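You operate a simulated robot arm through the tools that you are given. There is no shell and no other tool. Be economical: measure what you need, move in short steps, check, and stop when the job is done.

You run a simulated two-armed robot. Do the job below in one go: nothing can be reset, and whatever is moved stays where it is left.

JOB
Fold the blue folding tub flat and set the brown weight on it.
Fine: walls one and two down first, then three and four.

The check looks at the end state, three seconds after you hand in, the way a careful person would. Anything else that was tipped, shoved, dropped, spilled or broken makes it a failure. Flat cloth is picked up by pressing the open fingertips on it (5 to 10 N) and closing them slowly along it; thin cloth reads only 2 to 8 mm in the jaws.

ROBOT AND FRAMES
Two 7-joint arms with fingered hands on one trunk, on a base that drives. Base frame: it is fixed to the floor where the robot stands at the start and does not move with it; the origin is under the middle of the robot, x ahead of it, y to its left, z up; the surface under the hand at the start is at about z = 775. Lengths are in mm, angles in rad, forces in N, time in s.
The left shoulder is at the start at [130, 125, 870], the right one opposite. With the tool pointing down near the work surface each hand reaches from about 500 to 920 mm from the robot's upright axis, wherever it stands, measured 20 degrees to its own side. Places, roughly: wall marked four of the blue folding tub [600, 100, 800]; wall marked one of the blue folding tub [500, -100, 800]; wall marked three of the blue folding tub [600, -200, 800]; wall marked two of the blue folding tub [700, 0, 800]. Payload 4 kg a hand.
Tool frame (each hand has its own): the origin (TCP) lies between the finger pads and is the grasp point; the fingertips stand 29 mm ahead of it; z points along the fingers, y is the line along which they close. Largest opening 100 mm; the body of the gripper starts 34 mm behind the TCP. The gripper is a hand of 5 fingers: y runs from the thumb to the fingers, the wrist lies at [-15, -105, -177] in the tool frame, and closing takes about 1.5 s.
Orientation is told as [roll, pitch, yaw] about the base's x, y, z axes, in that order, counted from this pose: with the fingers straight down and the wrist toward the robot, the tool's x, y and z point along [0, 1, 0], [1, 0, 0] and [0, 0, -1] of the base frame.

CONTROLS
- The arms move only by the tool apply_moves. It takes "left_steps", "right_steps" or both (then of equal length, played together; a hand with none holds still); each is a list of rows, each an object (a shift or turn left out is 0, a gripper value left out holds the last) with "translation": the shift along the tool's x, y, z in mm, a list of three; "rotation": the turn, a rotation vector about the tool's x, y, z in rad, a list of three. In form: [{"translation": [dx, dy, dz], "rotation": [rx, ry, rz]}, ...]. A call has 1 to 8 rows; each row is the pose to reach, as a shift and turn from the pose commanded when the call began, along the tool's axes at that moment. "left_grip" and "right_grip" are, for a hand that has rows, the gripper command, from -1 (shut) to 1 (fully open), values between in proportion, set as the call begins (left out, the last holds). Each row takes 0.2 s and may step no farther than 50 mm and 0.15 rad from the row before; otherwise, or with a gripper value out of range, the whole call is refused. A pose out of reach is approached as far as the arm can. The call stops where the force on the tool passes 90 N (or 10 N more than at its start, if that is more) or the arm is blocked; 0.2 s more then pass. The fingers move at their own pace (about 45 mm/s each) and stop on an object; they squeeze with about 33 N. The grip force told is the motor's: it shows also when the fingers shut on nothing. Time passes only in rows, and 0.2 s behind the last, so rows that repeat a pose let the fingers close. It gives the time, the measured TCP pose, the force on the tool (base axes), the opening and the grip force at its end, in the units of the frame above (readings bear some noise), with the torque about the TCP (base axes, N m) and any sound that the robot's microphone picked up.
- Cameras (640 x 400 px; columns grow to the right, rows downward): "scene" is now at [249.2, -7.8, 1034.2]; the picture's right is [-0.08, -1.00, 0.00], its down [-0.16, 0.01, -0.99] and it looks along [0.98, -0.08, -0.16] (base axes); focal length 214 px, centre (320, 200). "left" rides on the left gripper at [-66, -86, -121] in its tool frame; the picture's right is [-0.76, -0.31, 0.58], its down [0.59, -0.70, 0.40] and it looks along [0.28, 0.64, 0.71] (tool axes); focal length 247 px, centre (320, 200). "right" rides on the right gripper at [66, -86, -121] in its tool frame; the picture's right is [-0.76, 0.31, -0.58], its down [-0.59, -0.70, 0.40] and it looks along [-0.28, 0.64, 0.71] (tool axes); focal length 247 px, centre (320, 200). There is no depth. A picture from a camera that has moved, and an enlarged one, comes with that camera's place and axes in the base frame and with its lens.
- get_image(camera): a new picture of that camera. It takes no simulated time.
- raise_lower(by): slides the trunk up (or, below 0, down) by that many mm; the arms and the scene camera ride with it, the base frame stays. It gives what a move gives, with no picture.
- roll_base(legs): drives the robot by 1 to 6 legs, each [ahead, turn to the left] in mm and rad, along the robot's own axes; the way and the turn of a leg run together, so that a leg with both is an arc; at most 1500 mm and 3.142 rad a leg. The arms and the cameras ride along, it lands a little off, and it stops where it bumps. It gives what a move gives.
- grasp_type(shape, hand): the hand has 5 fingers and takes this shape, open, in about a second: jaw (thumb against the fingers, like two jaws); tri (thumb and two fingers); tip (a fingertip pinch); poke (one finger out to press); point (the index stretched); flat (the hand flat); cup (the hand cupped); fist (a fist). The gripper value then closes the fingers along that shape, each until it touches; the sizes above hold for jaw. It gives what a move gives, with no picture.
- aim_head(pan, tilt): turns the head with the scene camera to pan (to the left, within 1.396 rad either way) and tilt (down, from -0.506 to 1.204), counted from straight ahead of the robot. It gives what a move gives.
- close_up(camera, box): a new picture of the part [left, top, right, bottom] of that camera's present view, enlarged. It takes no simulated time.
- job_done(): hands the job in; it is judged then, once.

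Work in short steps. Places have to be worked out from the pictures, the camera data and where the tool is seen: move nearer, look again, correct. Check each grasp and each placing, and mend what went wrong. You have 120 turns and 88 pictures in all, those below and enlarged ones among them. Open the grippers and draw the arms clear of the work before you hand the job in, unless the task says otherwise; then end with one line.

The tools are called after "Request:" as a command line: name --argument value ..., lists and objects as JSON in quotes. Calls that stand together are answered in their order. apply_moves: Moves the arms, as the interface text tells. Its arguments: {"type":"object","properties":{"left_steps":{"type":"array"},"left_grip":{"type":"number"},"right_steps":{"type":"array"},"right_grip":{"type":"number"}},"required":[]} The other tools are called the same way: raise_lower (by) slides the trunk up or down; grasp_type (shape, hand) gives the hand a shape; roll_base (legs) drives the base; aim_head (pan, tilt) turns the head that bears the scene camera; get_image (camera) takes a picture; close_up (camera, box) takes an enlarged picture of a part of a camera's view; job_done () hands the job in.

At the start:

```text
t: 0.0
left_tool_pos: [595.3, 146.4, 1086.0]
left_orientation: [0.0, 0.001, 0.0]
left_wrist_force: [-0.5, 0.5, 0.8]
left_ft_torque: [0.01, 0.03, -0.05]
left_finger_gap: 100.0
left_grasp_force: 0.0
left_shape: jaw
right_tool_pos: [564.3, -253.9, 1085.3]
right_orientation: [-0.001, 0.0, -0.001]
right_wrist_force: [0.2, 0.5, 0.0]
right_ft_torque: [0.01, 0.04, 0.01]
right_finger_gap: 99.8
right_grasp_force: 0.0
right_shape: jaw
trunk travel left (down, up): [-75.0, 672.0]
robot x, y, heading: [0.2, -3.2, -0.007]
head pan, tilt: [-0.084, 0.164]
```

scene: 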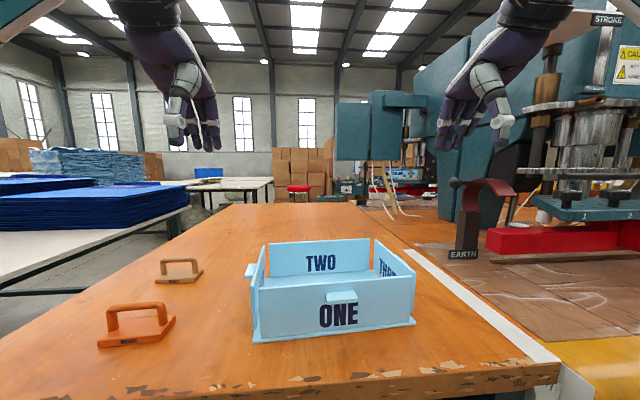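
right: 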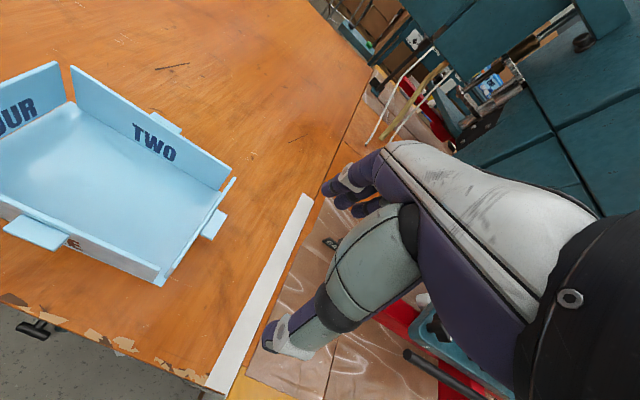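
left: 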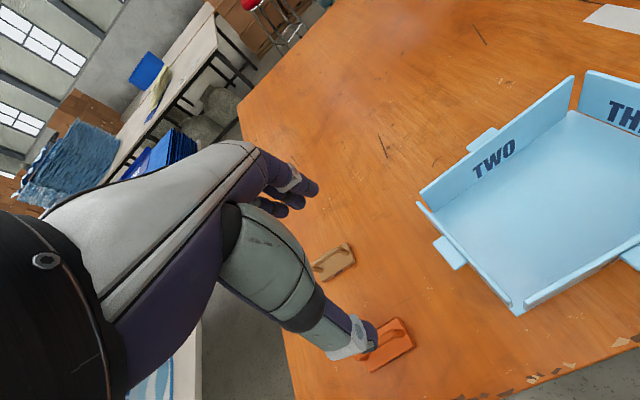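

I'll look closely at the tub and the weights first, with the head tilted down.

Request:
aim_head --pan 0.0 --tilt 0.7

Request:
get_image --camera "scene"

Request:
close_up --camera "left" --box '[400, 40, 640, 320]'

Request:
close_up --camera "right" --box '[0, 50, 250, 300]'

```text
t: 1.0
left_tool_pos: [597.0, 148.2, 1085.2]
left_orientation: [-0.002, 0.001, 0.002]
left_wrist_force: [0.0, 0.5, -0.5]
left_ft_torque: [-0.02, 0.0, -0.01]
left_finger_gap: 99.7
left_grasp_force: 0.1
left_shape: jaw
right_tool_pos: [564.6, -254.4, 1084.7]
right_orientation: [-0.001, -0.001, -0.002]
right_wrist_force: [0.2, -0.2, 0.5]
right_ft_torque: [0.02, 0.0, -0.04]
right_finger_gap: 99.8
right_grasp_force: 0.0
right_shape: jaw
trunk travel left (down, up): [-75.0, 672.0]
robot x, y, heading: [-0.4, -1.3, -0.001]
head pan, tilt: [0.0, 0.7]
```

```text
84 pictures are left
camera scene: at [241.5, -0.1, 985.4], right [0.0, -1.0, 0.0], down [-0.64, 0.0, -0.77], along [0.77, 0.0, -0.64], focal length 214 px, centre (320, 200)
```

scene: 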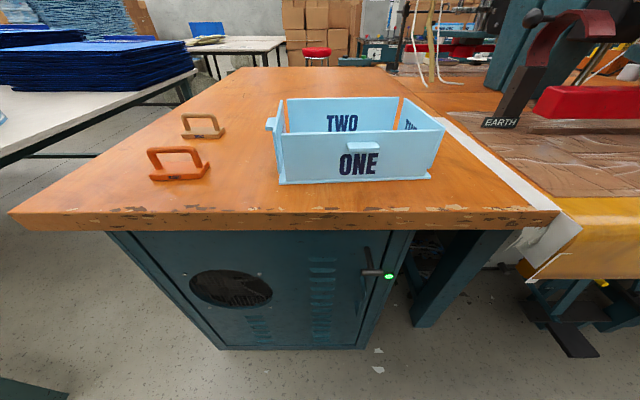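

```text
1.43 times, centred on (520, 180) of left
camera zoom: at [509.0, 81.6, 1205.1], right [-0.31, -0.76, -0.58], down [-0.7, 0.59, -0.4], along [0.64, 0.28, -0.71], focal length 353 px, centre (34, 229)
```

zoom: 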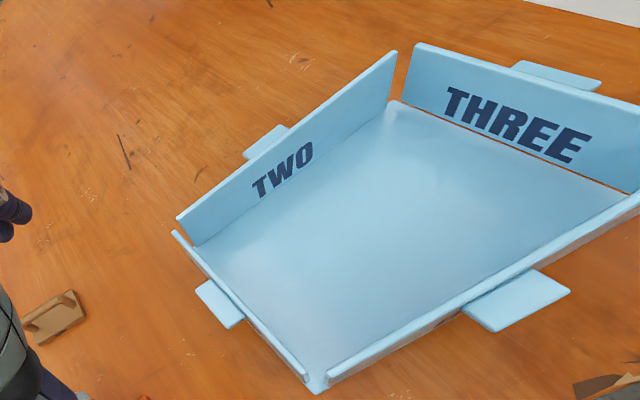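

```text
1.60 times, centred on (125, 175) of right
camera zoom: at [478.7, -189.0, 1205.5], right [0.31, -0.76, 0.58], down [-0.7, -0.59, -0.4], along [0.64, -0.28, -0.71], focal length 395 px, centre (632, 240)
```

zoom: 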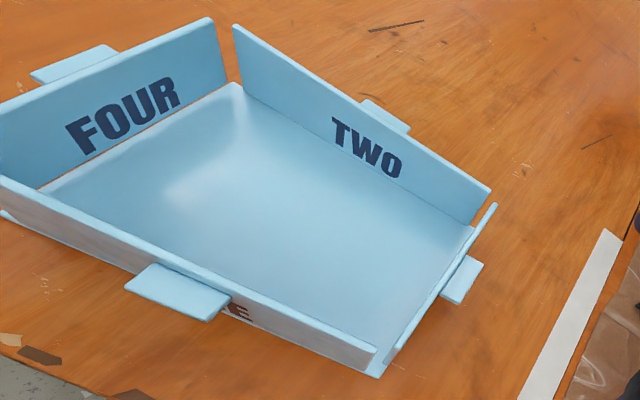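

The tub spans about x 545–735, y −190…65, with walls about 80 high; there's a gap under three and four, so they fold in over one and two. I'll check the weights and the wall details up close.

Request:
close_up --camera "scene" --box '[130, 90, 250, 200]'

Request:
close_up --camera "scene" --box '[255, 80, 455, 200]'

Request:
apply_moves --right_steps '[{"translation": [0, 0, 0]}, {"translation": [0, 0, 0]}, {"translation": [0, 0, 0]}, {"translation": [0, 0, 0]}, {"translation": [0, 0, 0]}, {"translation": [0, 0, 0]}, {"translation": [0, 0, 0]}]' --right_grip -1

Request:
get_image --camera "right"

```text
3.64 times, centred on (190, 145) of scene
camera zoom: at [241.5, -0.1, 985.4], right [0.0, -1.0, 0.0], down [-0.64, 0.0, -0.77], along [0.77, 0.0, -0.64], focal length 780 px, centre (793, 400)
```

zoom: 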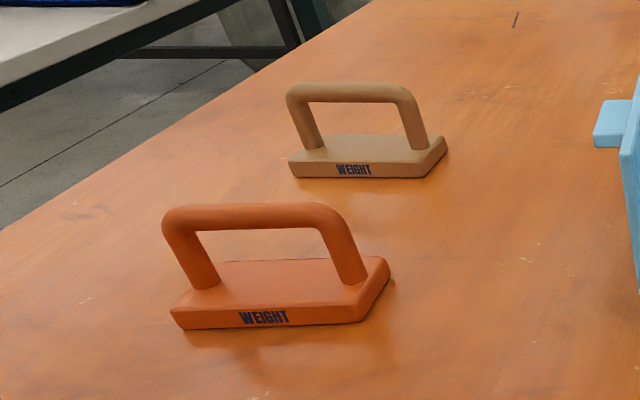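

```text
3.20 times, centred on (355, 140) of scene
camera zoom: at [241.5, -0.1, 985.4], right [0.0, -1.0, 0.0], down [-0.64, 0.0, -0.77], along [0.77, 0.0, -0.64], focal length 686 px, centre (208, 392)
```

zoom: 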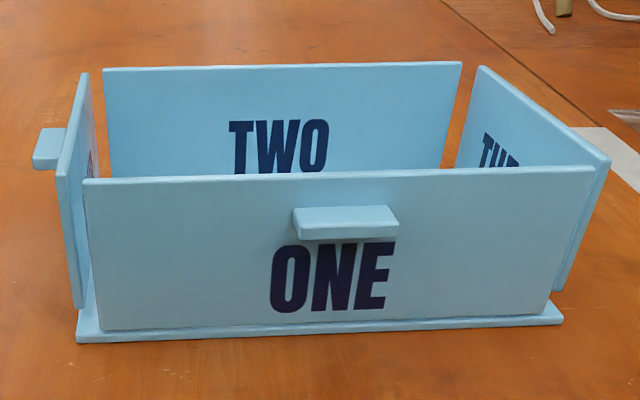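

```text
t: 2.6
left_tool_pos: [596.2, 145.7, 1085.5]
left_orientation: [0.0, 0.0, 0.002]
left_wrist_force: [0.4, 0.2, 0.4]
left_ft_torque: [0.01, 0.01, -0.01]
left_finger_gap: 99.7
left_grasp_force: 0.1
left_shape: jaw
right_tool_pos: [564.9, -253.8, 1086.4]
right_orientation: [-0.001, 0.0, -0.003]
right_wrist_force: [0.2, 0.0, -0.5]
right_ft_torque: [0.0, 0.03, -0.01]
right_finger_gap: 0.1
right_grasp_force: 33.0
right_shape: jaw
trunk travel left (down, up): [-75.0, 672.0]
robot x, y, heading: [-3.2, -0.8, -0.0]
head pan, tilt: [0.0, 0.7]
```

```text
79 pictures are left
camera right: at [478.7, -189.0, 1205.5], right [0.31, -0.76, 0.58], down [-0.7, -0.59, -0.4], along [0.64, -0.28, -0.71], focal length 247 px, centre (320, 200)
```

right: 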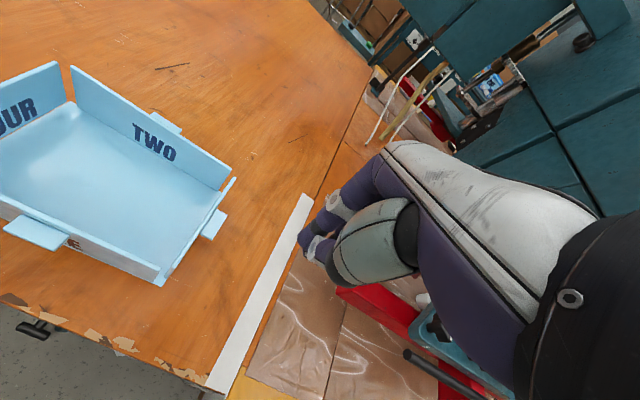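

The tan weight is the brown one (around 740, 275). Wall one's top edge is at about x 545–555, z 860, with its tab at y −40…−86. I'll bring the closed right hand to the near side of wall one, right of the tab.

Request:
apply_moves --right_steps '[{"translation": [29, -17, 31]}, {"translation": [58, -34, 62]}, {"translation": [87, -51, 94]}, {"translation": [116, -68, 126]}, {"translation": [116, -68, 170]}, {"translation": [116, -68, 216]}]'

Request:
get_image --camera "scene"

Request:
get_image --camera "left"

Request:
get_image --camera "right"

```text
t: 4.0
left_tool_pos: [596.1, 146.4, 1084.9]
left_orientation: [0.001, 0.001, 0.0]
left_wrist_force: [-1.0, 1.2, 0.9]
left_ft_torque: [-0.02, 0.0, -0.01]
left_finger_gap: 100.1
left_grasp_force: 0.1
left_shape: jaw
right_tool_pos: [494.2, -137.0, 868.3]
right_orientation: [0.0, 0.0, 0.001]
right_wrist_force: [0.0, 0.1, 0.8]
right_ft_torque: [-0.01, -0.01, 0.01]
right_finger_gap: 0.0
right_grasp_force: 33.2
right_shape: jaw
trunk travel left (down, up): [-75.0, 672.0]
robot x, y, heading: [4.6, 1.6, 0.003]
head pan, tilt: [0.0, 0.7]
```

```text
78 pictures are left
camera scene: at [241.7, -0.3, 985.2], right [0.0, -1.0, 0.0], down [-0.64, 0.0, -0.76], along [0.76, 0.0, -0.64], focal length 214 px, centre (320, 200)
```

scene: 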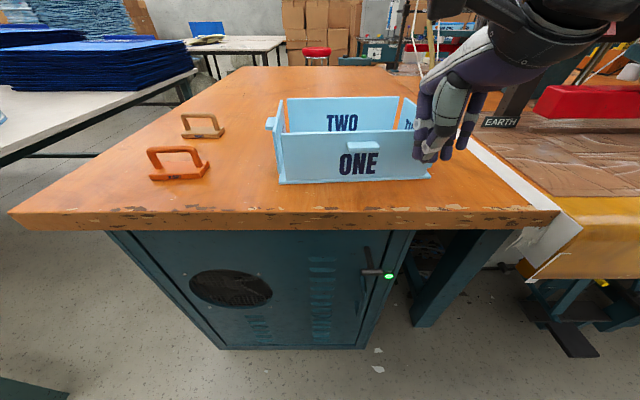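

```text
77 pictures are left
camera left: at [509.4, 81.5, 1204.8], right [-0.31, -0.76, -0.58], down [-0.7, 0.59, -0.4], along [0.64, 0.28, -0.71], focal length 247 px, centre (320, 200)
```

left: 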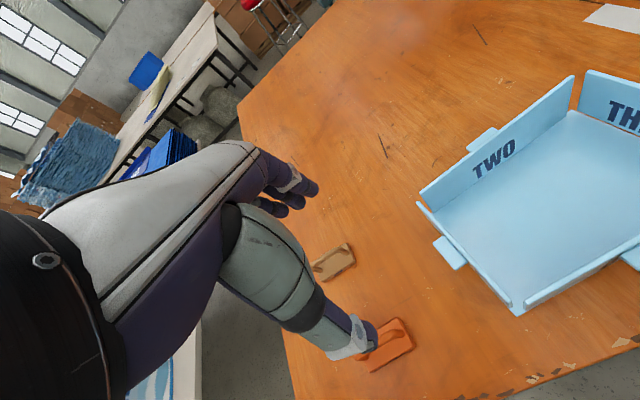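

```text
76 pictures are left
camera right: at [407.9, -71.4, 988.3], right [0.31, -0.76, 0.58], down [-0.7, -0.59, -0.4], along [0.64, -0.28, -0.71], focal length 247 px, centre (320, 200)
```

right: 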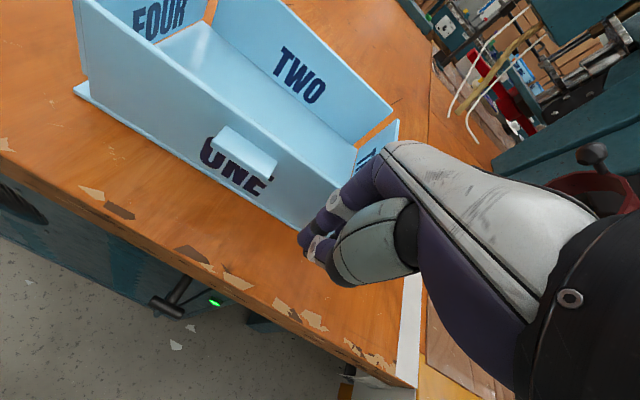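

I want to see how wide the hand is relative to wall three before pushing.

Request:
close_up --camera "scene" --box '[340, 60, 520, 190]'

```text
3.08 times, centred on (430, 125) of scene
camera zoom: at [241.7, -0.3, 985.2], right [0.0, -1.0, 0.0], down [-0.64, 0.0, -0.76], along [0.76, 0.0, -0.64], focal length 660 px, centre (-18, 431)
```

zoom: 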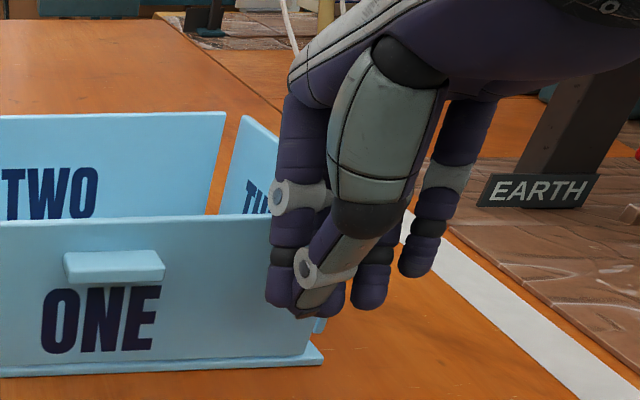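

The trailing fingers reach too close to wall three, so I'll switch the right hand to "poke" for a slim pusher.

Request:
grasp_type --hand "right" --shape "poke"

Request:
close_up --camera "scene" --box '[340, 60, 520, 190]'

Request:
get_image --camera "right"

```text
t: 4.9
left_tool_pos: [595.9, 146.0, 1085.8]
left_orientation: [0.001, 0.0, 0.001]
left_wrist_force: [0.7, 0.8, -0.5]
left_ft_torque: [-0.03, 0.0, 0.02]
left_finger_gap: 99.9
left_grasp_force: 0.1
left_shape: jaw
right_tool_pos: [494.0, -135.4, 868.6]
right_orientation: [-0.001, 0.0, -0.001]
right_wrist_force: [1.2, 0.4, -0.8]
right_ft_torque: [0.0, 0.01, -0.01]
right_finger_gap: 0.2
right_grasp_force: 0.1
right_shape: poke
trunk travel left (down, up): [-75.0, 672.0]
robot x, y, heading: [-3.4, -0.8, 0.003]
head pan, tilt: [0.0, 0.7]
```

```text
3.08 times, centred on (430, 125) of scene
camera zoom: at [241.5, -0.1, 985.4], right [0.0, -1.0, 0.0], down [-0.64, 0.0, -0.76], along [0.76, 0.0, -0.64], focal length 660 px, centre (-18, 431)
```

zoom: 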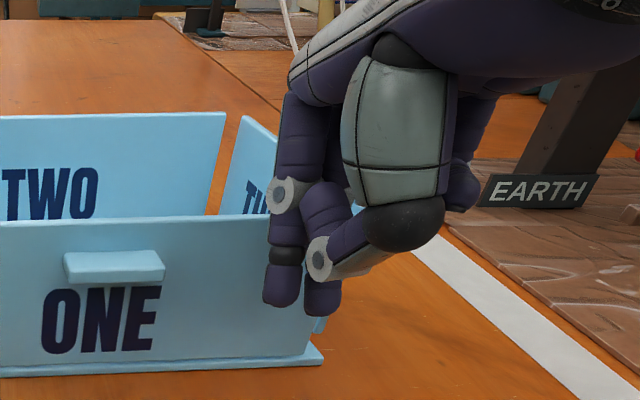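

```text
73 pictures are left
camera right: at [407.9, -71.2, 989.1], right [0.31, -0.76, 0.58], down [-0.7, -0.59, -0.4], along [0.64, -0.28, -0.71], focal length 247 px, centre (320, 200)
```

right: 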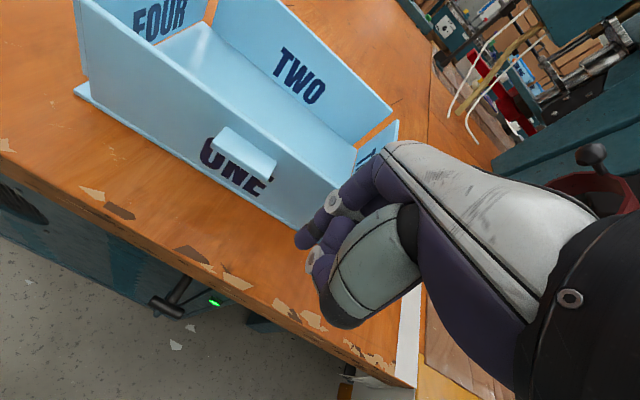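

The poke shape is slim enough. I'll shift a little left and push wall one inward.

Request:
apply_moves --right_steps '[{"translation": [20, 20, 0]}, {"translation": [20, 40, 0]}, {"translation": [20, 60, 0]}, {"translation": [20, 75, 0]}, {"translation": [20, 90, 2]}]'

Request:
close_up --camera "scene" --box '[255, 70, 495, 200]'

Request:
get_image --camera "left"

```text
t: 6.1
left_tool_pos: [595.9, 145.6, 1084.7]
left_orientation: [0.002, 0.001, 0.0]
left_wrist_force: [0.5, 0.4, -0.8]
left_ft_torque: [-0.03, -0.01, 0.01]
left_finger_gap: 99.7
left_grasp_force: 0.1
left_shape: jaw
right_tool_pos: [587.1, -118.0, 866.3]
right_orientation: [-0.001, 0.001, 0.0]
right_wrist_force: [-1.0, -0.4, 0.8]
right_ft_torque: [-0.02, -0.02, 0.05]
right_finger_gap: 0.1
right_grasp_force: 0.2
right_shape: poke
trunk travel left (down, up): [-75.0, 672.0]
robot x, y, heading: [-1.4, -1.4, 0.002]
head pan, tilt: [0.0, 0.7]
```

```text
2.67 times, centred on (375, 135) of scene
camera zoom: at [241.6, 0.0, 985.3], right [0.0, -1.0, 0.0], down [-0.64, 0.0, -0.76], along [0.76, 0.0, -0.64], focal length 572 px, centre (173, 373)
```

zoom: 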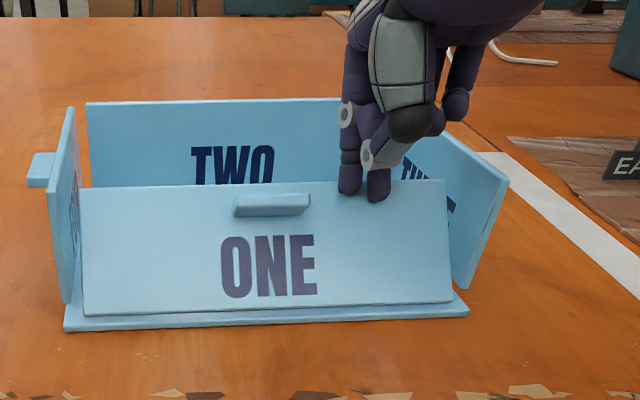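

```text
71 pictures are left
camera left: at [509.1, 81.8, 1205.0], right [-0.31, -0.76, -0.58], down [-0.7, 0.59, -0.4], along [0.64, 0.28, -0.71], focal length 247 px, centre (320, 200)
```

left: 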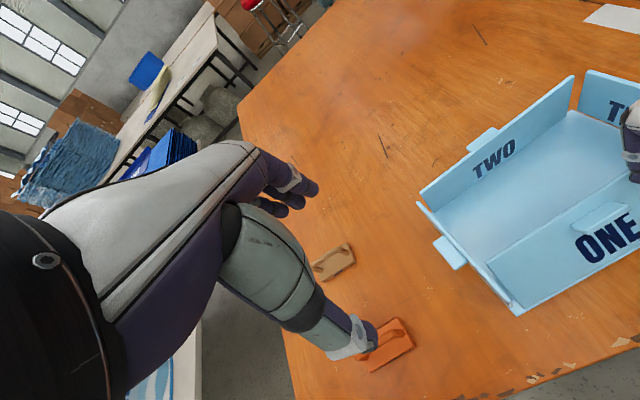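

Wall one folds easily with almost no force. I'll continue the arc down onto it.

Request:
apply_moves --right_steps '[{"translation": [0, 10, 10]}, {"translation": [0, 14, 22]}, {"translation": [0, 15, 34]}, {"translation": [0, 15, 43]}, {"translation": [0, 15, 50]}]'

Request:
close_up --camera "scene" --box '[255, 70, 495, 200]'

```text
t: 7.5
left_tool_pos: [584.7, 158.9, 1089.2]
left_orientation: [-0.013, -0.009, 0.001]
left_wrist_force: [0.1, 0.7, 0.4]
left_ft_torque: [-0.04, 0.03, -0.03]
left_finger_gap: 100.1
left_grasp_force: 0.0
left_shape: jaw
right_tool_pos: [594.0, -112.0, 853.1]
right_orientation: [-0.013, -0.073, -0.004]
right_wrist_force: [0.4, 1.7, 0.4]
right_ft_torque: [0.01, 0.0, 0.01]
right_finger_gap: 0.2
right_grasp_force: 0.1
right_shape: poke
trunk travel left (down, up): [-75.0, 672.0]
robot x, y, heading: [-0.4, 0.6, 0.002]
head pan, tilt: [0.0, 0.7]
stopped in row 5 (right hand): the arm was blocked; the commanded pose is now the measured one
```

```text
2.67 times, centred on (375, 135) of scene
camera zoom: at [229.1, 15.9, 988.8], right [0.0, -1.0, 0.02], down [-0.63, -0.01, -0.77], along [0.77, -0.01, -0.63], focal length 572 px, centre (173, 373)
```

zoom: 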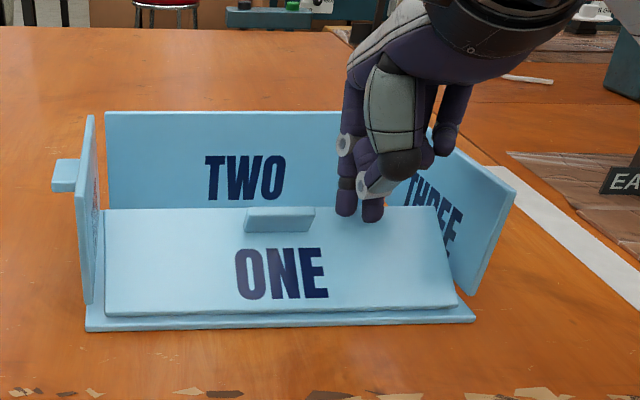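

The wrist senses no force, yet the robot was pushed back a little, so an arm link probably touches the table. I'll back the hand up and look.

Request:
get_image --camera "scene"

Request:
apply_moves --right_steps '[{"translation": [0, -5, -15]}, {"translation": [0, -5, -15]}]'

Request:
aim_head --pan -0.8 --tilt 0.8

Request:
get_image --camera "scene"

```text
69 pictures are left
camera scene: at [229.1, 15.9, 988.8], right [0.0, -1.0, 0.02], down [-0.63, -0.01, -0.77], along [0.77, -0.01, -0.63], focal length 214 px, centre (320, 200)
```

scene: 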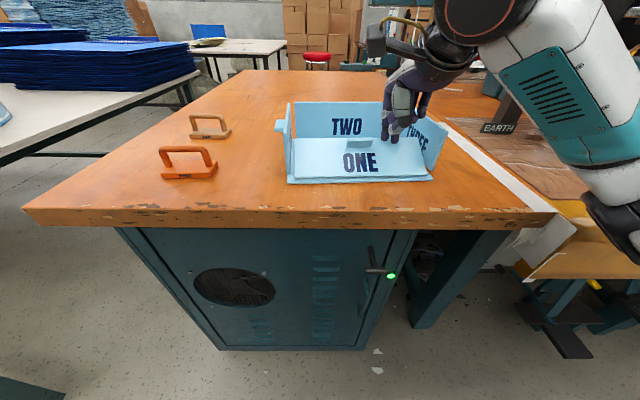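

```text
t: 8.1
left_tool_pos: [575.0, 150.9, 1096.1]
left_orientation: [-0.005, -0.02, 0.001]
left_wrist_force: [0.2, 0.2, 0.0]
left_ft_torque: [-0.03, -0.05, 0.0]
left_finger_gap: 99.6
left_grasp_force: 0.1
left_shape: jaw
right_tool_pos: [582.1, -123.1, 863.6]
right_orientation: [-0.009, -0.064, -0.018]
right_wrist_force: [0.0, -0.6, -0.5]
right_ft_torque: [0.02, -0.01, -0.01]
right_finger_gap: 0.2
right_grasp_force: 0.1
right_shape: poke
trunk travel left (down, up): [-75.0, 672.0]
robot x, y, heading: [-2.6, 5.0, -0.001]
head pan, tilt: [0.0, 0.7]
```

```text
t: 9.2
left_tool_pos: [575.4, 150.4, 1097.0]
left_orientation: [-0.004, -0.018, -0.001]
left_wrist_force: [0.0, -0.6, -0.9]
left_ft_torque: [0.02, -0.01, 0.01]
left_finger_gap: 99.8
left_grasp_force: 0.1
left_shape: jaw
right_tool_pos: [582.2, -123.4, 866.3]
right_orientation: [-0.009, -0.068, -0.017]
right_wrist_force: [-0.4, -0.1, 0.3]
right_ft_torque: [0.02, -0.01, 0.02]
right_finger_gap: 0.1
right_grasp_force: 0.0
right_shape: poke
trunk travel left (down, up): [-75.0, 672.0]
robot x, y, heading: [-2.2, -1.6, -0.006]
head pan, tilt: [-0.799, 0.799]
```

```text
68 pictures are left
camera scene: at [194.4, -54.3, 982.3], right [-0.72, -0.69, -0.01], down [-0.48, 0.51, -0.71], along [0.5, -0.51, -0.7], focal length 214 px, centre (320, 200)
```

scene: 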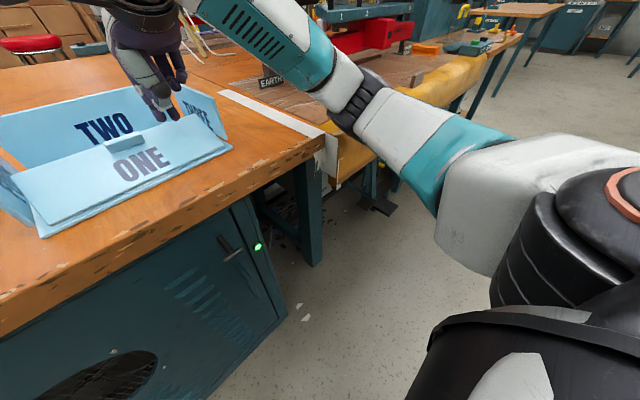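

The right elbow hangs low over the yellow-padded bench on the right. I'll raise the trunk so the elbow clears, then bring the hand back down.

Request:
raise_lower --by 150

Request:
get_image --camera "scene"

```text
t: 10.9
left_tool_pos: [597.9, 145.8, 1234.4]
left_orientation: [0.0, 0.002, -0.001]
left_wrist_force: [-0.2, 0.2, 0.6]
left_ft_torque: [0.01, -0.01, -0.02]
left_finger_gap: 100.0
left_grasp_force: 0.1
left_shape: jaw
right_tool_pos: [598.2, -123.1, 1000.1]
right_orientation: [-0.003, -0.043, -0.005]
right_wrist_force: [0.6, -0.1, -0.3]
right_ft_torque: [-0.03, 0.03, 0.02]
right_finger_gap: 0.0
right_grasp_force: 0.1
right_shape: poke
trunk travel left (down, up): [-225.0, 522.0]
robot x, y, heading: [-2.1, 0.8, -0.002]
head pan, tilt: [-0.799, 0.799]
```

```text
67 pictures are left
camera scene: at [150.0, -58.4, 1134.9], right [-0.72, -0.7, 0.0], down [-0.5, 0.51, -0.7], along [0.49, -0.5, -0.72], focal length 214 px, centre (320, 200)
```

scene: 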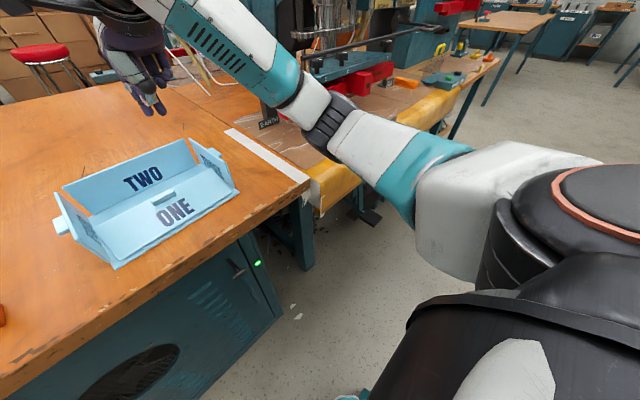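

Walls hold where they are left. The elbow is clear now, so I'll lower the hand onto wall one and press it flat.

Request:
apply_moves --right_steps '[{"translation": [0, 0, 40], "rotation": [0.043, 0, 0]}, {"translation": [0, 2, 80], "rotation": [0.043, 0, 0]}, {"translation": [0, 2, 115], "rotation": [0.043, 0, 0]}, {"translation": [0, 4, 140], "rotation": [0.043, 0, 0]}, {"translation": [0, 4, 160], "rotation": [0.043, 0, 0]}, {"translation": [0, 4, 172], "rotation": [0.043, 0, 0]}, {"translation": [0, 4, 180], "rotation": [0.043, 0, 0]}]'

Request:
aim_head --pan 0 --tilt 0.8

Request:
get_image --camera "scene"

```text
t: 12.5
left_tool_pos: [596.7, 145.0, 1235.5]
left_orientation: [0.003, 0.0, -0.001]
left_wrist_force: [0.3, -0.6, 0.0]
left_ft_torque: [-0.01, 0.01, 0.0]
left_finger_gap: 99.7
left_grasp_force: 0.1
left_shape: jaw
right_tool_pos: [609.4, -121.0, 821.8]
right_orientation: [0.001, 0.0, -0.006]
right_wrist_force: [0.1, 0.3, 0.0]
right_ft_torque: [-0.01, -0.01, -0.04]
right_finger_gap: 0.1
right_grasp_force: 0.0
right_shape: poke
trunk travel left (down, up): [-225.0, 522.0]
robot x, y, heading: [0.6, -0.4, -0.002]
head pan, tilt: [-0.799, 0.799]
```

```text
t: 13.7
left_tool_pos: [597.0, 143.3, 1233.7]
left_orientation: [0.0, 0.002, -0.002]
left_wrist_force: [0.0, -1.1, -0.7]
left_ft_torque: [-0.01, 0.03, -0.02]
left_finger_gap: 99.9
left_grasp_force: 0.0
left_shape: jaw
right_tool_pos: [610.7, -121.9, 821.3]
right_orientation: [0.001, 0.0, -0.008]
right_wrist_force: [0.2, -0.9, 0.1]
right_ft_torque: [-0.03, 0.01, -0.03]
right_finger_gap: 0.1
right_grasp_force: 0.0
right_shape: poke
trunk travel left (down, up): [-225.0, 522.0]
robot x, y, heading: [3.9, 0.7, 0.002]
head pan, tilt: [0.0, 0.799]
```

```text
66 pictures are left
camera scene: at [174.6, -0.8, 1135.0], right [0.0, -1.0, 0.0], down [-0.72, 0.0, -0.7], along [0.7, 0.0, -0.72], focal length 214 px, centre (320, 200)
```

scene: 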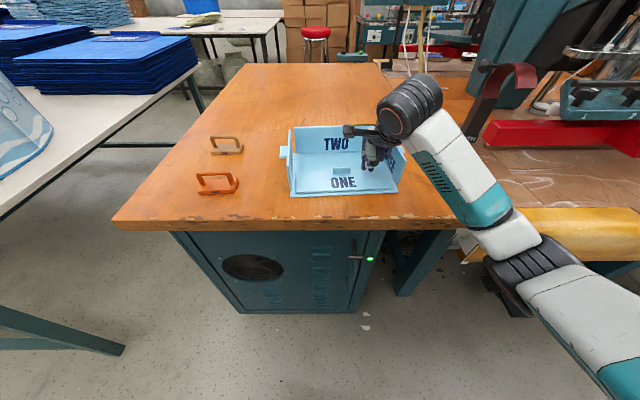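

Wall one is nearly down. I'll press a little further until the wrist feels contact.

Request:
apply_moves --right_steps '[{"translation": [0, 0, 4]}, {"translation": [0, 0, 8]}, {"translation": [0, 0, 12]}]'

Request:
close_up --camera "scene" --box '[270, 100, 430, 210]'

Request:
get_image --camera "left"

```text
t: 14.5
left_tool_pos: [594.3, 145.2, 1235.9]
left_orientation: [0.0, -0.002, 0.0]
left_wrist_force: [-0.3, 0.3, -0.2]
left_ft_torque: [0.01, -0.01, 0.02]
left_finger_gap: 99.6
left_grasp_force: 0.1
left_shape: jaw
right_tool_pos: [610.0, -120.7, 816.6]
right_orientation: [0.005, -0.017, -0.007]
right_wrist_force: [9.4, 3.6, 35.0]
right_ft_torque: [-0.41, -0.24, 0.11]
right_finger_gap: 0.1
right_grasp_force: 0.0
right_shape: poke
trunk travel left (down, up): [-225.0, 522.0]
robot x, y, heading: [-0.5, 0.1, -0.002]
head pan, tilt: [0.0, 0.799]
```

```text
3.64 times, centred on (350, 155) of scene
camera zoom: at [172.0, 0.0, 1136.1], right [0.0, -1.0, 0.0], down [-0.72, 0.0, -0.7], along [0.7, 0.0, -0.72], focal length 780 px, centre (211, 364)
```

zoom: 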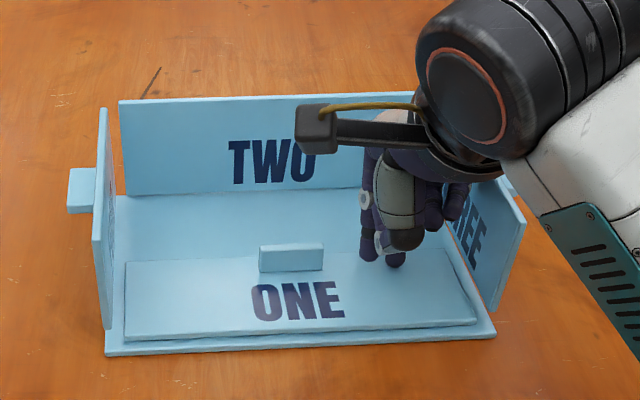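

```text
64 pictures are left
camera left: at [506.5, 80.5, 1357.0], right [-0.31, -0.76, -0.58], down [-0.7, 0.59, -0.4], along [0.64, 0.28, -0.71], focal length 247 px, centre (320, 200)
```

left: 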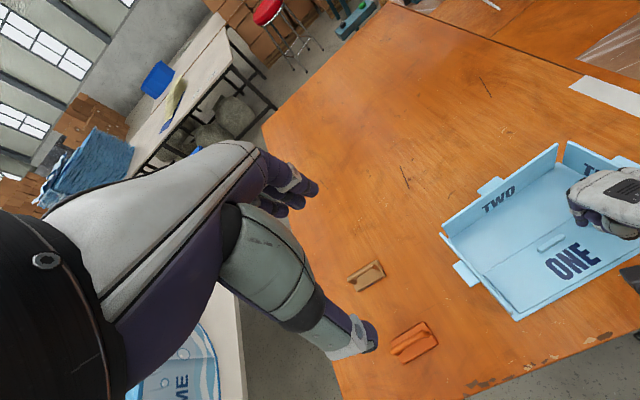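

Wall one is flat (35 N felt, surface around z 787). Now I'll lift and carry the finger over wall two to its far side.

Request:
apply_moves --right_steps '[{"translation": [0, 0, -48]}, {"translation": [0, 0, -96]}, {"translation": [0, 0, -143]}, {"translation": [0, 48, -143]}, {"translation": [0, 96, -143]}, {"translation": [0, 144, -143]}, {"translation": [0, 160, -110]}, {"translation": [0, 160, -75]}]'

Request:
close_up --camera "scene" --box '[270, 70, 450, 210]'

Request:
get_image --camera "right"

Request:
close_up --camera "left" --box '[400, 100, 640, 340]'

```text
t: 16.3
left_tool_pos: [594.0, 144.9, 1235.5]
left_orientation: [0.003, 0.0, 0.003]
left_wrist_force: [-0.9, -0.2, 0.2]
left_ft_torque: [-0.04, -0.01, -0.02]
left_finger_gap: 99.9
left_grasp_force: 0.1
left_shape: jaw
right_tool_pos: [769.2, -121.5, 884.8]
right_orientation: [0.0, -0.001, -0.003]
right_wrist_force: [-0.5, 0.2, 0.1]
right_ft_torque: [0.01, -0.02, 0.01]
right_finger_gap: 0.2
right_grasp_force: 0.1
right_shape: poke
trunk travel left (down, up): [-225.0, 522.0]
robot x, y, heading: [-3.4, -0.7, 0.0]
head pan, tilt: [0.0, 0.799]
```

```text
2.86 times, centred on (360, 140) of scene
camera zoom: at [172.7, -0.3, 1135.1], right [0.0, -1.0, 0.0], down [-0.72, 0.0, -0.7], along [0.7, 0.0, -0.72], focal length 613 px, centre (206, 371)
```

zoom: 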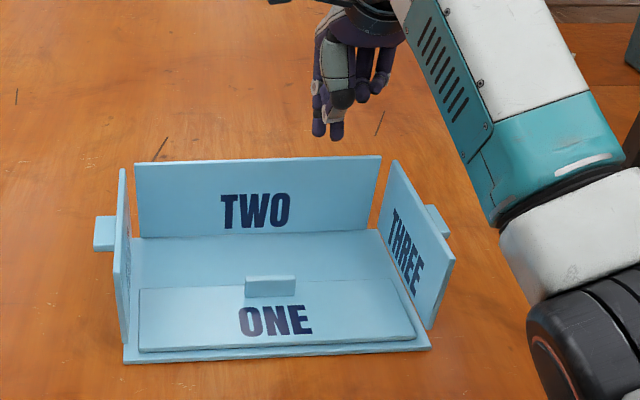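

```text
62 pictures are left
camera right: at [682.7, -55.4, 1004.9], right [0.3, -0.76, 0.58], down [-0.7, -0.59, -0.4], along [0.64, -0.29, -0.71], focal length 247 px, centre (320, 200)
```

right: 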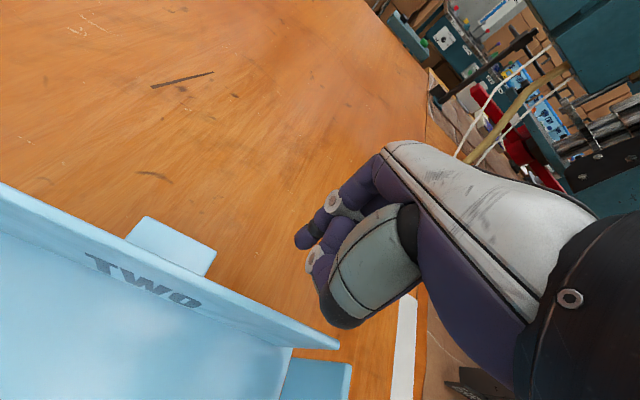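

```text
1.67 times, centred on (520, 220) of left
camera zoom: at [507.6, 81.0, 1355.2], right [-0.31, -0.76, -0.58], down [-0.7, 0.59, -0.4], along [0.64, 0.29, -0.71], focal length 412 px, centre (-13, 167)
```

zoom: 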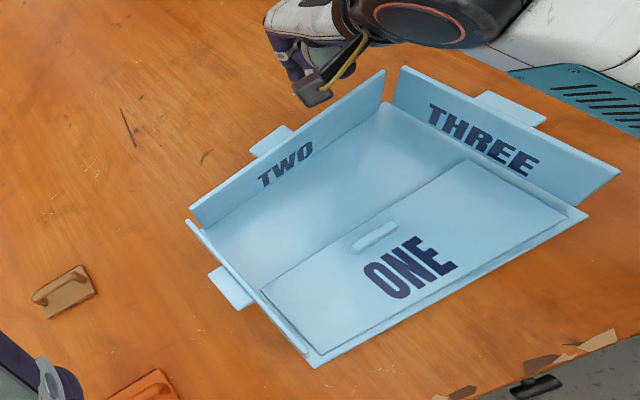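

The fingertip is about 45 mm beyond wall two and right of its tab. I'll lower and sweep it back toward me in an arc.

Request:
apply_moves --right_steps '[{"translation": [0, 0, 20]}, {"translation": [0, -30, 20]}, {"translation": [0, -55, 20]}, {"translation": [0, -75, 20]}, {"translation": [0, -88, 24]}, {"translation": [0, -98, 34]}, {"translation": [0, -103, 48]}, {"translation": [0, -105, 60]}]'

Request:
close_up --camera "scene" --box '[270, 70, 450, 210]'

Request:
close_up --camera "left" --box '[400, 100, 640, 340]'

```text
t: 18.1
left_tool_pos: [596.2, 145.5, 1235.1]
left_orientation: [0.0, -0.001, 0.0]
left_wrist_force: [0.4, 0.8, -0.9]
left_ft_torque: [-0.02, 0.03, 0.01]
left_finger_gap: 99.7
left_grasp_force: 0.0
left_shape: jaw
right_tool_pos: [664.2, -123.6, 825.5]
right_orientation: [0.0, 0.0, -0.006]
right_wrist_force: [-0.8, 3.2, 1.0]
right_ft_torque: [-0.15, -0.02, 0.01]
right_finger_gap: 0.1
right_grasp_force: 0.0
right_shape: poke
trunk travel left (down, up): [-225.0, 522.0]
robot x, y, heading: [1.3, -1.8, 0.004]
head pan, tilt: [0.0, 0.799]
```

```text
2.86 times, centred on (360, 140) of scene
camera zoom: at [173.8, -0.4, 1135.1], right [0.0, -1.0, 0.0], down [-0.72, 0.0, -0.7], along [0.7, 0.0, -0.72], focal length 613 px, centre (206, 371)
```

zoom: 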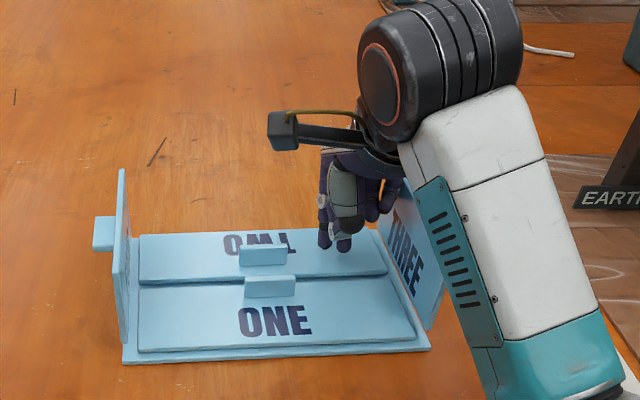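

```text
1.67 times, centred on (520, 220) of left
camera zoom: at [508.9, 80.3, 1355.0], right [-0.31, -0.76, -0.58], down [-0.7, 0.59, -0.4], along [0.64, 0.28, -0.71], focal length 412 px, centre (-13, 167)
```

zoom: 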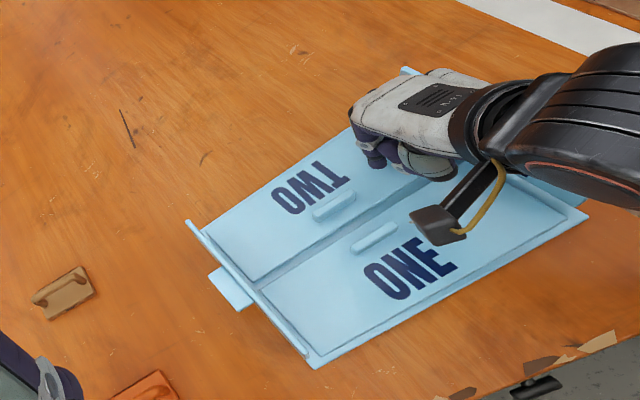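

Wall two is almost down, and the curled fingers are touching wall three slightly. I'll ease left and press it flat.

Request:
apply_moves --right_steps '[{"translation": [15, 0, 0]}, {"translation": [15, 0, 5]}, {"translation": [15, 0, 9]}, {"translation": [15, 0, 13]}]'

Request:
close_up --camera "scene" --box '[270, 70, 450, 210]'

```text
t: 19.1
left_tool_pos: [594.1, 145.5, 1235.4]
left_orientation: [-0.001, -0.002, 0.0]
left_wrist_force: [0.6, -0.5, -0.5]
left_ft_torque: [0.01, -0.04, -0.01]
left_finger_gap: 99.9
left_grasp_force: 0.1
left_shape: jaw
right_tool_pos: [664.7, -107.5, 817.7]
right_orientation: [0.003, -0.013, -0.007]
right_wrist_force: [3.8, -2.1, 25.6]
right_ft_torque: [-0.42, -0.18, 0.05]
right_finger_gap: 0.0
right_grasp_force: 0.1
right_shape: poke
trunk travel left (down, up): [-225.0, 522.0]
robot x, y, heading: [-2.3, -0.8, -0.0]
head pan, tilt: [0.0, 0.799]
```

```text
2.86 times, centred on (360, 140) of scene
camera zoom: at [172.2, -0.5, 1135.9], right [0.0, -1.0, 0.0], down [-0.72, 0.0, -0.7], along [0.7, 0.0, -0.72], focal length 613 px, centre (206, 371)
```

zoom: 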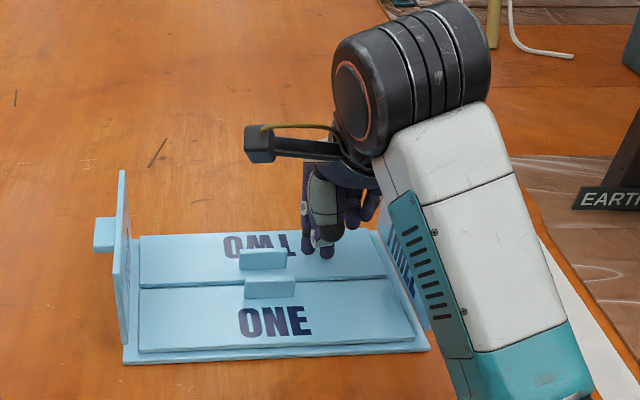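

Wall two is flat. Next the right hand goes over wall three to its outside, beyond the tab on the far part (x ≈ 688).

Request:
apply_moves --right_steps '[{"translation": [0, 0, -45]}, {"translation": [0, 0, -90]}, {"translation": [0, 0, -118]}, {"translation": [-45, 10, -118]}, {"translation": [-85, 23, -118]}, {"translation": [-122, 23, -118]}, {"translation": [-122, 23, -90]}, {"translation": [-122, 23, -65]}]'

Request:
close_up --camera "scene" --box '[270, 70, 450, 210]'

Request:
get_image --camera "right"

Request:
close_up --camera "left" --box '[400, 100, 640, 340]'

```text
t: 20.9
left_tool_pos: [596.6, 145.4, 1235.8]
left_orientation: [0.004, -0.001, -0.002]
left_wrist_force: [-0.1, 0.2, 0.4]
left_ft_torque: [-0.01, -0.03, -0.01]
left_finger_gap: 99.9
left_grasp_force: 0.0
left_shape: jaw
right_tool_pos: [689.3, -233.8, 875.6]
right_orientation: [0.001, -0.002, -0.006]
right_wrist_force: [-0.4, -0.9, 0.8]
right_ft_torque: [-0.01, -0.01, -0.01]
right_finger_gap: 0.0
right_grasp_force: 0.0
right_shape: poke
trunk travel left (down, up): [-225.0, 522.0]
robot x, y, heading: [1.3, -1.2, -0.004]
head pan, tilt: [0.0, 0.799]
```

```text
2.86 times, centred on (360, 140) of scene
camera zoom: at [174.9, -1.0, 1135.1], right [0.0, -1.0, 0.0], down [-0.72, 0.0, -0.7], along [0.7, 0.0, -0.72], focal length 613 px, centre (206, 371)
```

zoom: 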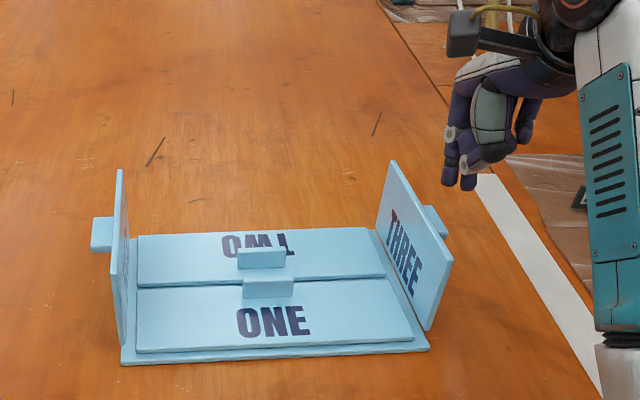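

```text
56 pictures are left
camera right: at [602.3, -167.6, 996.1], right [0.3, -0.76, 0.58], down [-0.71, -0.58, -0.4], along [0.64, -0.29, -0.71], focal length 247 px, centre (320, 200)
```

right: 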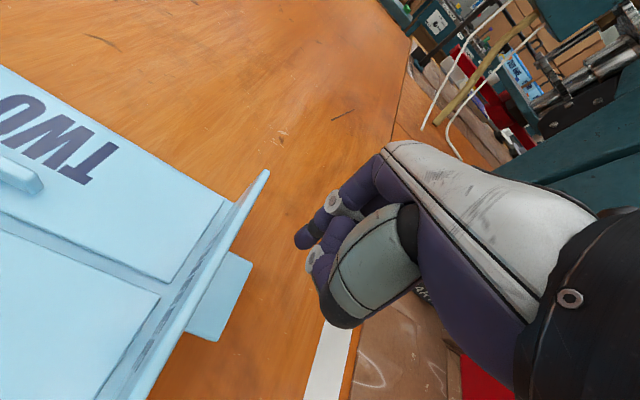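

```text
1.67 times, centred on (520, 220) of left
camera zoom: at [510.1, 79.9, 1355.0], right [-0.31, -0.76, -0.58], down [-0.7, 0.59, -0.4], along [0.64, 0.28, -0.71], focal length 412 px, centre (-13, 167)
```

zoom: 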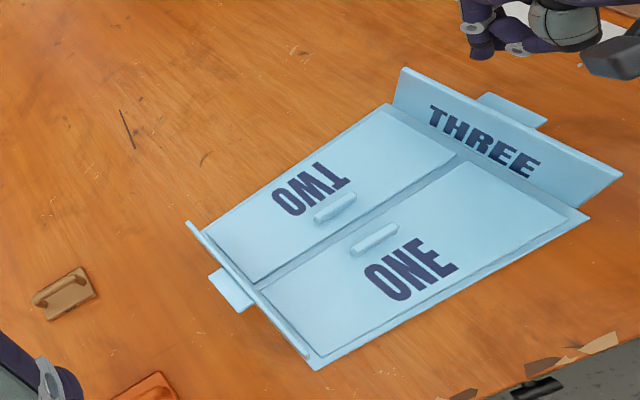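

Wall three's far top corner is at about (716, −179), and its tab ends at x ≈ 658; the finger is well placed. I'll sweep wall three inward and down.

Request:
apply_moves --right_steps '[{"translation": [0, 0, 10]}, {"translation": [35, 0, 10]}, {"translation": [60, 0, 10]}, {"translation": [80, 0, 11]}, {"translation": [92, 0, 16]}, {"translation": [102, 0, 26]}, {"translation": [106, 0, 36]}, {"translation": [107, 0, 43]}]'

Request:
close_up --camera "scene" --box '[270, 70, 450, 210]'

Request:
close_up --camera "left" --box '[400, 100, 640, 340]'

```text
t: 22.7
left_tool_pos: [596.4, 144.7, 1234.0]
left_orientation: [0.002, 0.0, -0.001]
left_wrist_force: [0.4, 0.0, -0.5]
left_ft_torque: [0.03, 0.0, -0.03]
left_finger_gap: 99.8
left_grasp_force: 0.0
left_shape: jaw
right_tool_pos: [687.8, -122.9, 833.3]
right_orientation: [0.0, 0.0, -0.007]
right_wrist_force: [-0.3, 1.3, 0.3]
right_ft_torque: [-0.02, -0.01, 0.02]
right_finger_gap: 0.1
right_grasp_force: 0.1
right_shape: poke
trunk travel left (down, up): [-225.0, 522.0]
robot x, y, heading: [-0.2, 1.0, -0.005]
head pan, tilt: [0.0, 0.799]
```

```text
2.86 times, centred on (360, 140) of scene
camera zoom: at [174.2, -0.7, 1135.0], right [0.0, -1.0, 0.0], down [-0.72, 0.0, -0.7], along [0.7, 0.0, -0.72], focal length 613 px, centre (206, 371)
```

zoom: 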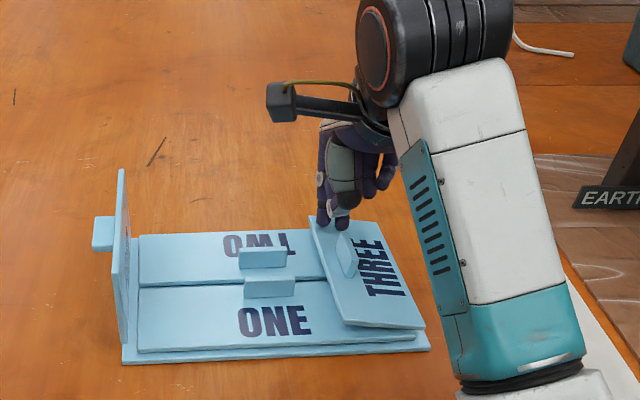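

```text
1.67 times, centred on (520, 220) of left
camera zoom: at [509.5, 79.9, 1354.9], right [-0.31, -0.76, -0.58], down [-0.7, 0.59, -0.4], along [0.64, 0.28, -0.71], focal length 412 px, centre (-13, 167)
```

zoom: 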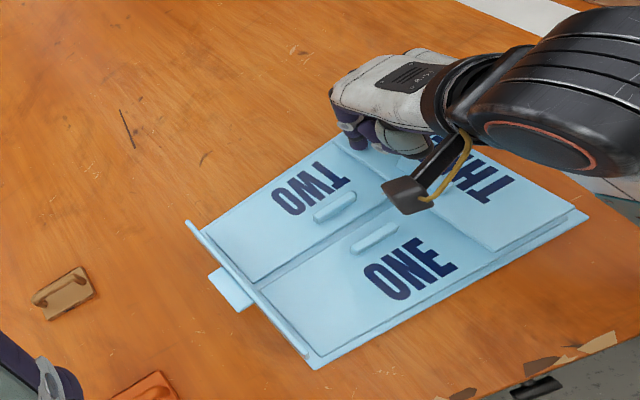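

Wall three is nearly flat over one and two; I'll press it until force shows.

Request:
apply_moves --right_steps '[{"translation": [-5, 0, 4]}, {"translation": [-8, 0, 8]}, {"translation": [-8, 0, 12]}, {"translation": [-8, 0, 15]}]'

Request:
close_up --camera "scene" --box '[270, 70, 450, 210]'

```text
t: 23.7
left_tool_pos: [593.7, 146.5, 1235.8]
left_orientation: [0.0, -0.003, 0.0]
left_wrist_force: [-0.1, -1.3, -0.1]
left_ft_torque: [0.03, -0.01, -0.03]
left_finger_gap: 99.5
left_grasp_force: 0.1
left_shape: jaw
right_tool_pos: [688.6, -130.8, 825.1]
right_orientation: [0.0, -0.015, -0.006]
right_wrist_force: [5.4, 1.0, 28.4]
right_ft_torque: [-0.35, -0.17, 0.08]
right_finger_gap: 0.0
right_grasp_force: 0.1
right_shape: poke
trunk travel left (down, up): [-225.0, 522.0]
robot x, y, heading: [-2.4, 1.1, -0.004]
head pan, tilt: [0.0, 0.799]
```

```text
2.86 times, centred on (360, 140) of scene
camera zoom: at [171.7, 0.0, 1136.0], right [0.0, -1.0, 0.0], down [-0.72, 0.0, -0.7], along [0.7, 0.0, -0.72], focal length 613 px, centre (206, 371)
```

zoom: 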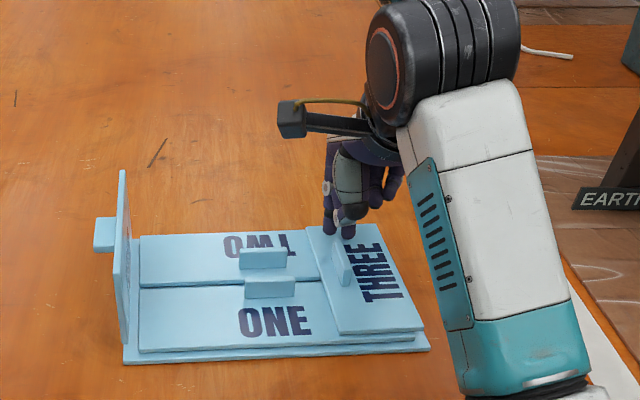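

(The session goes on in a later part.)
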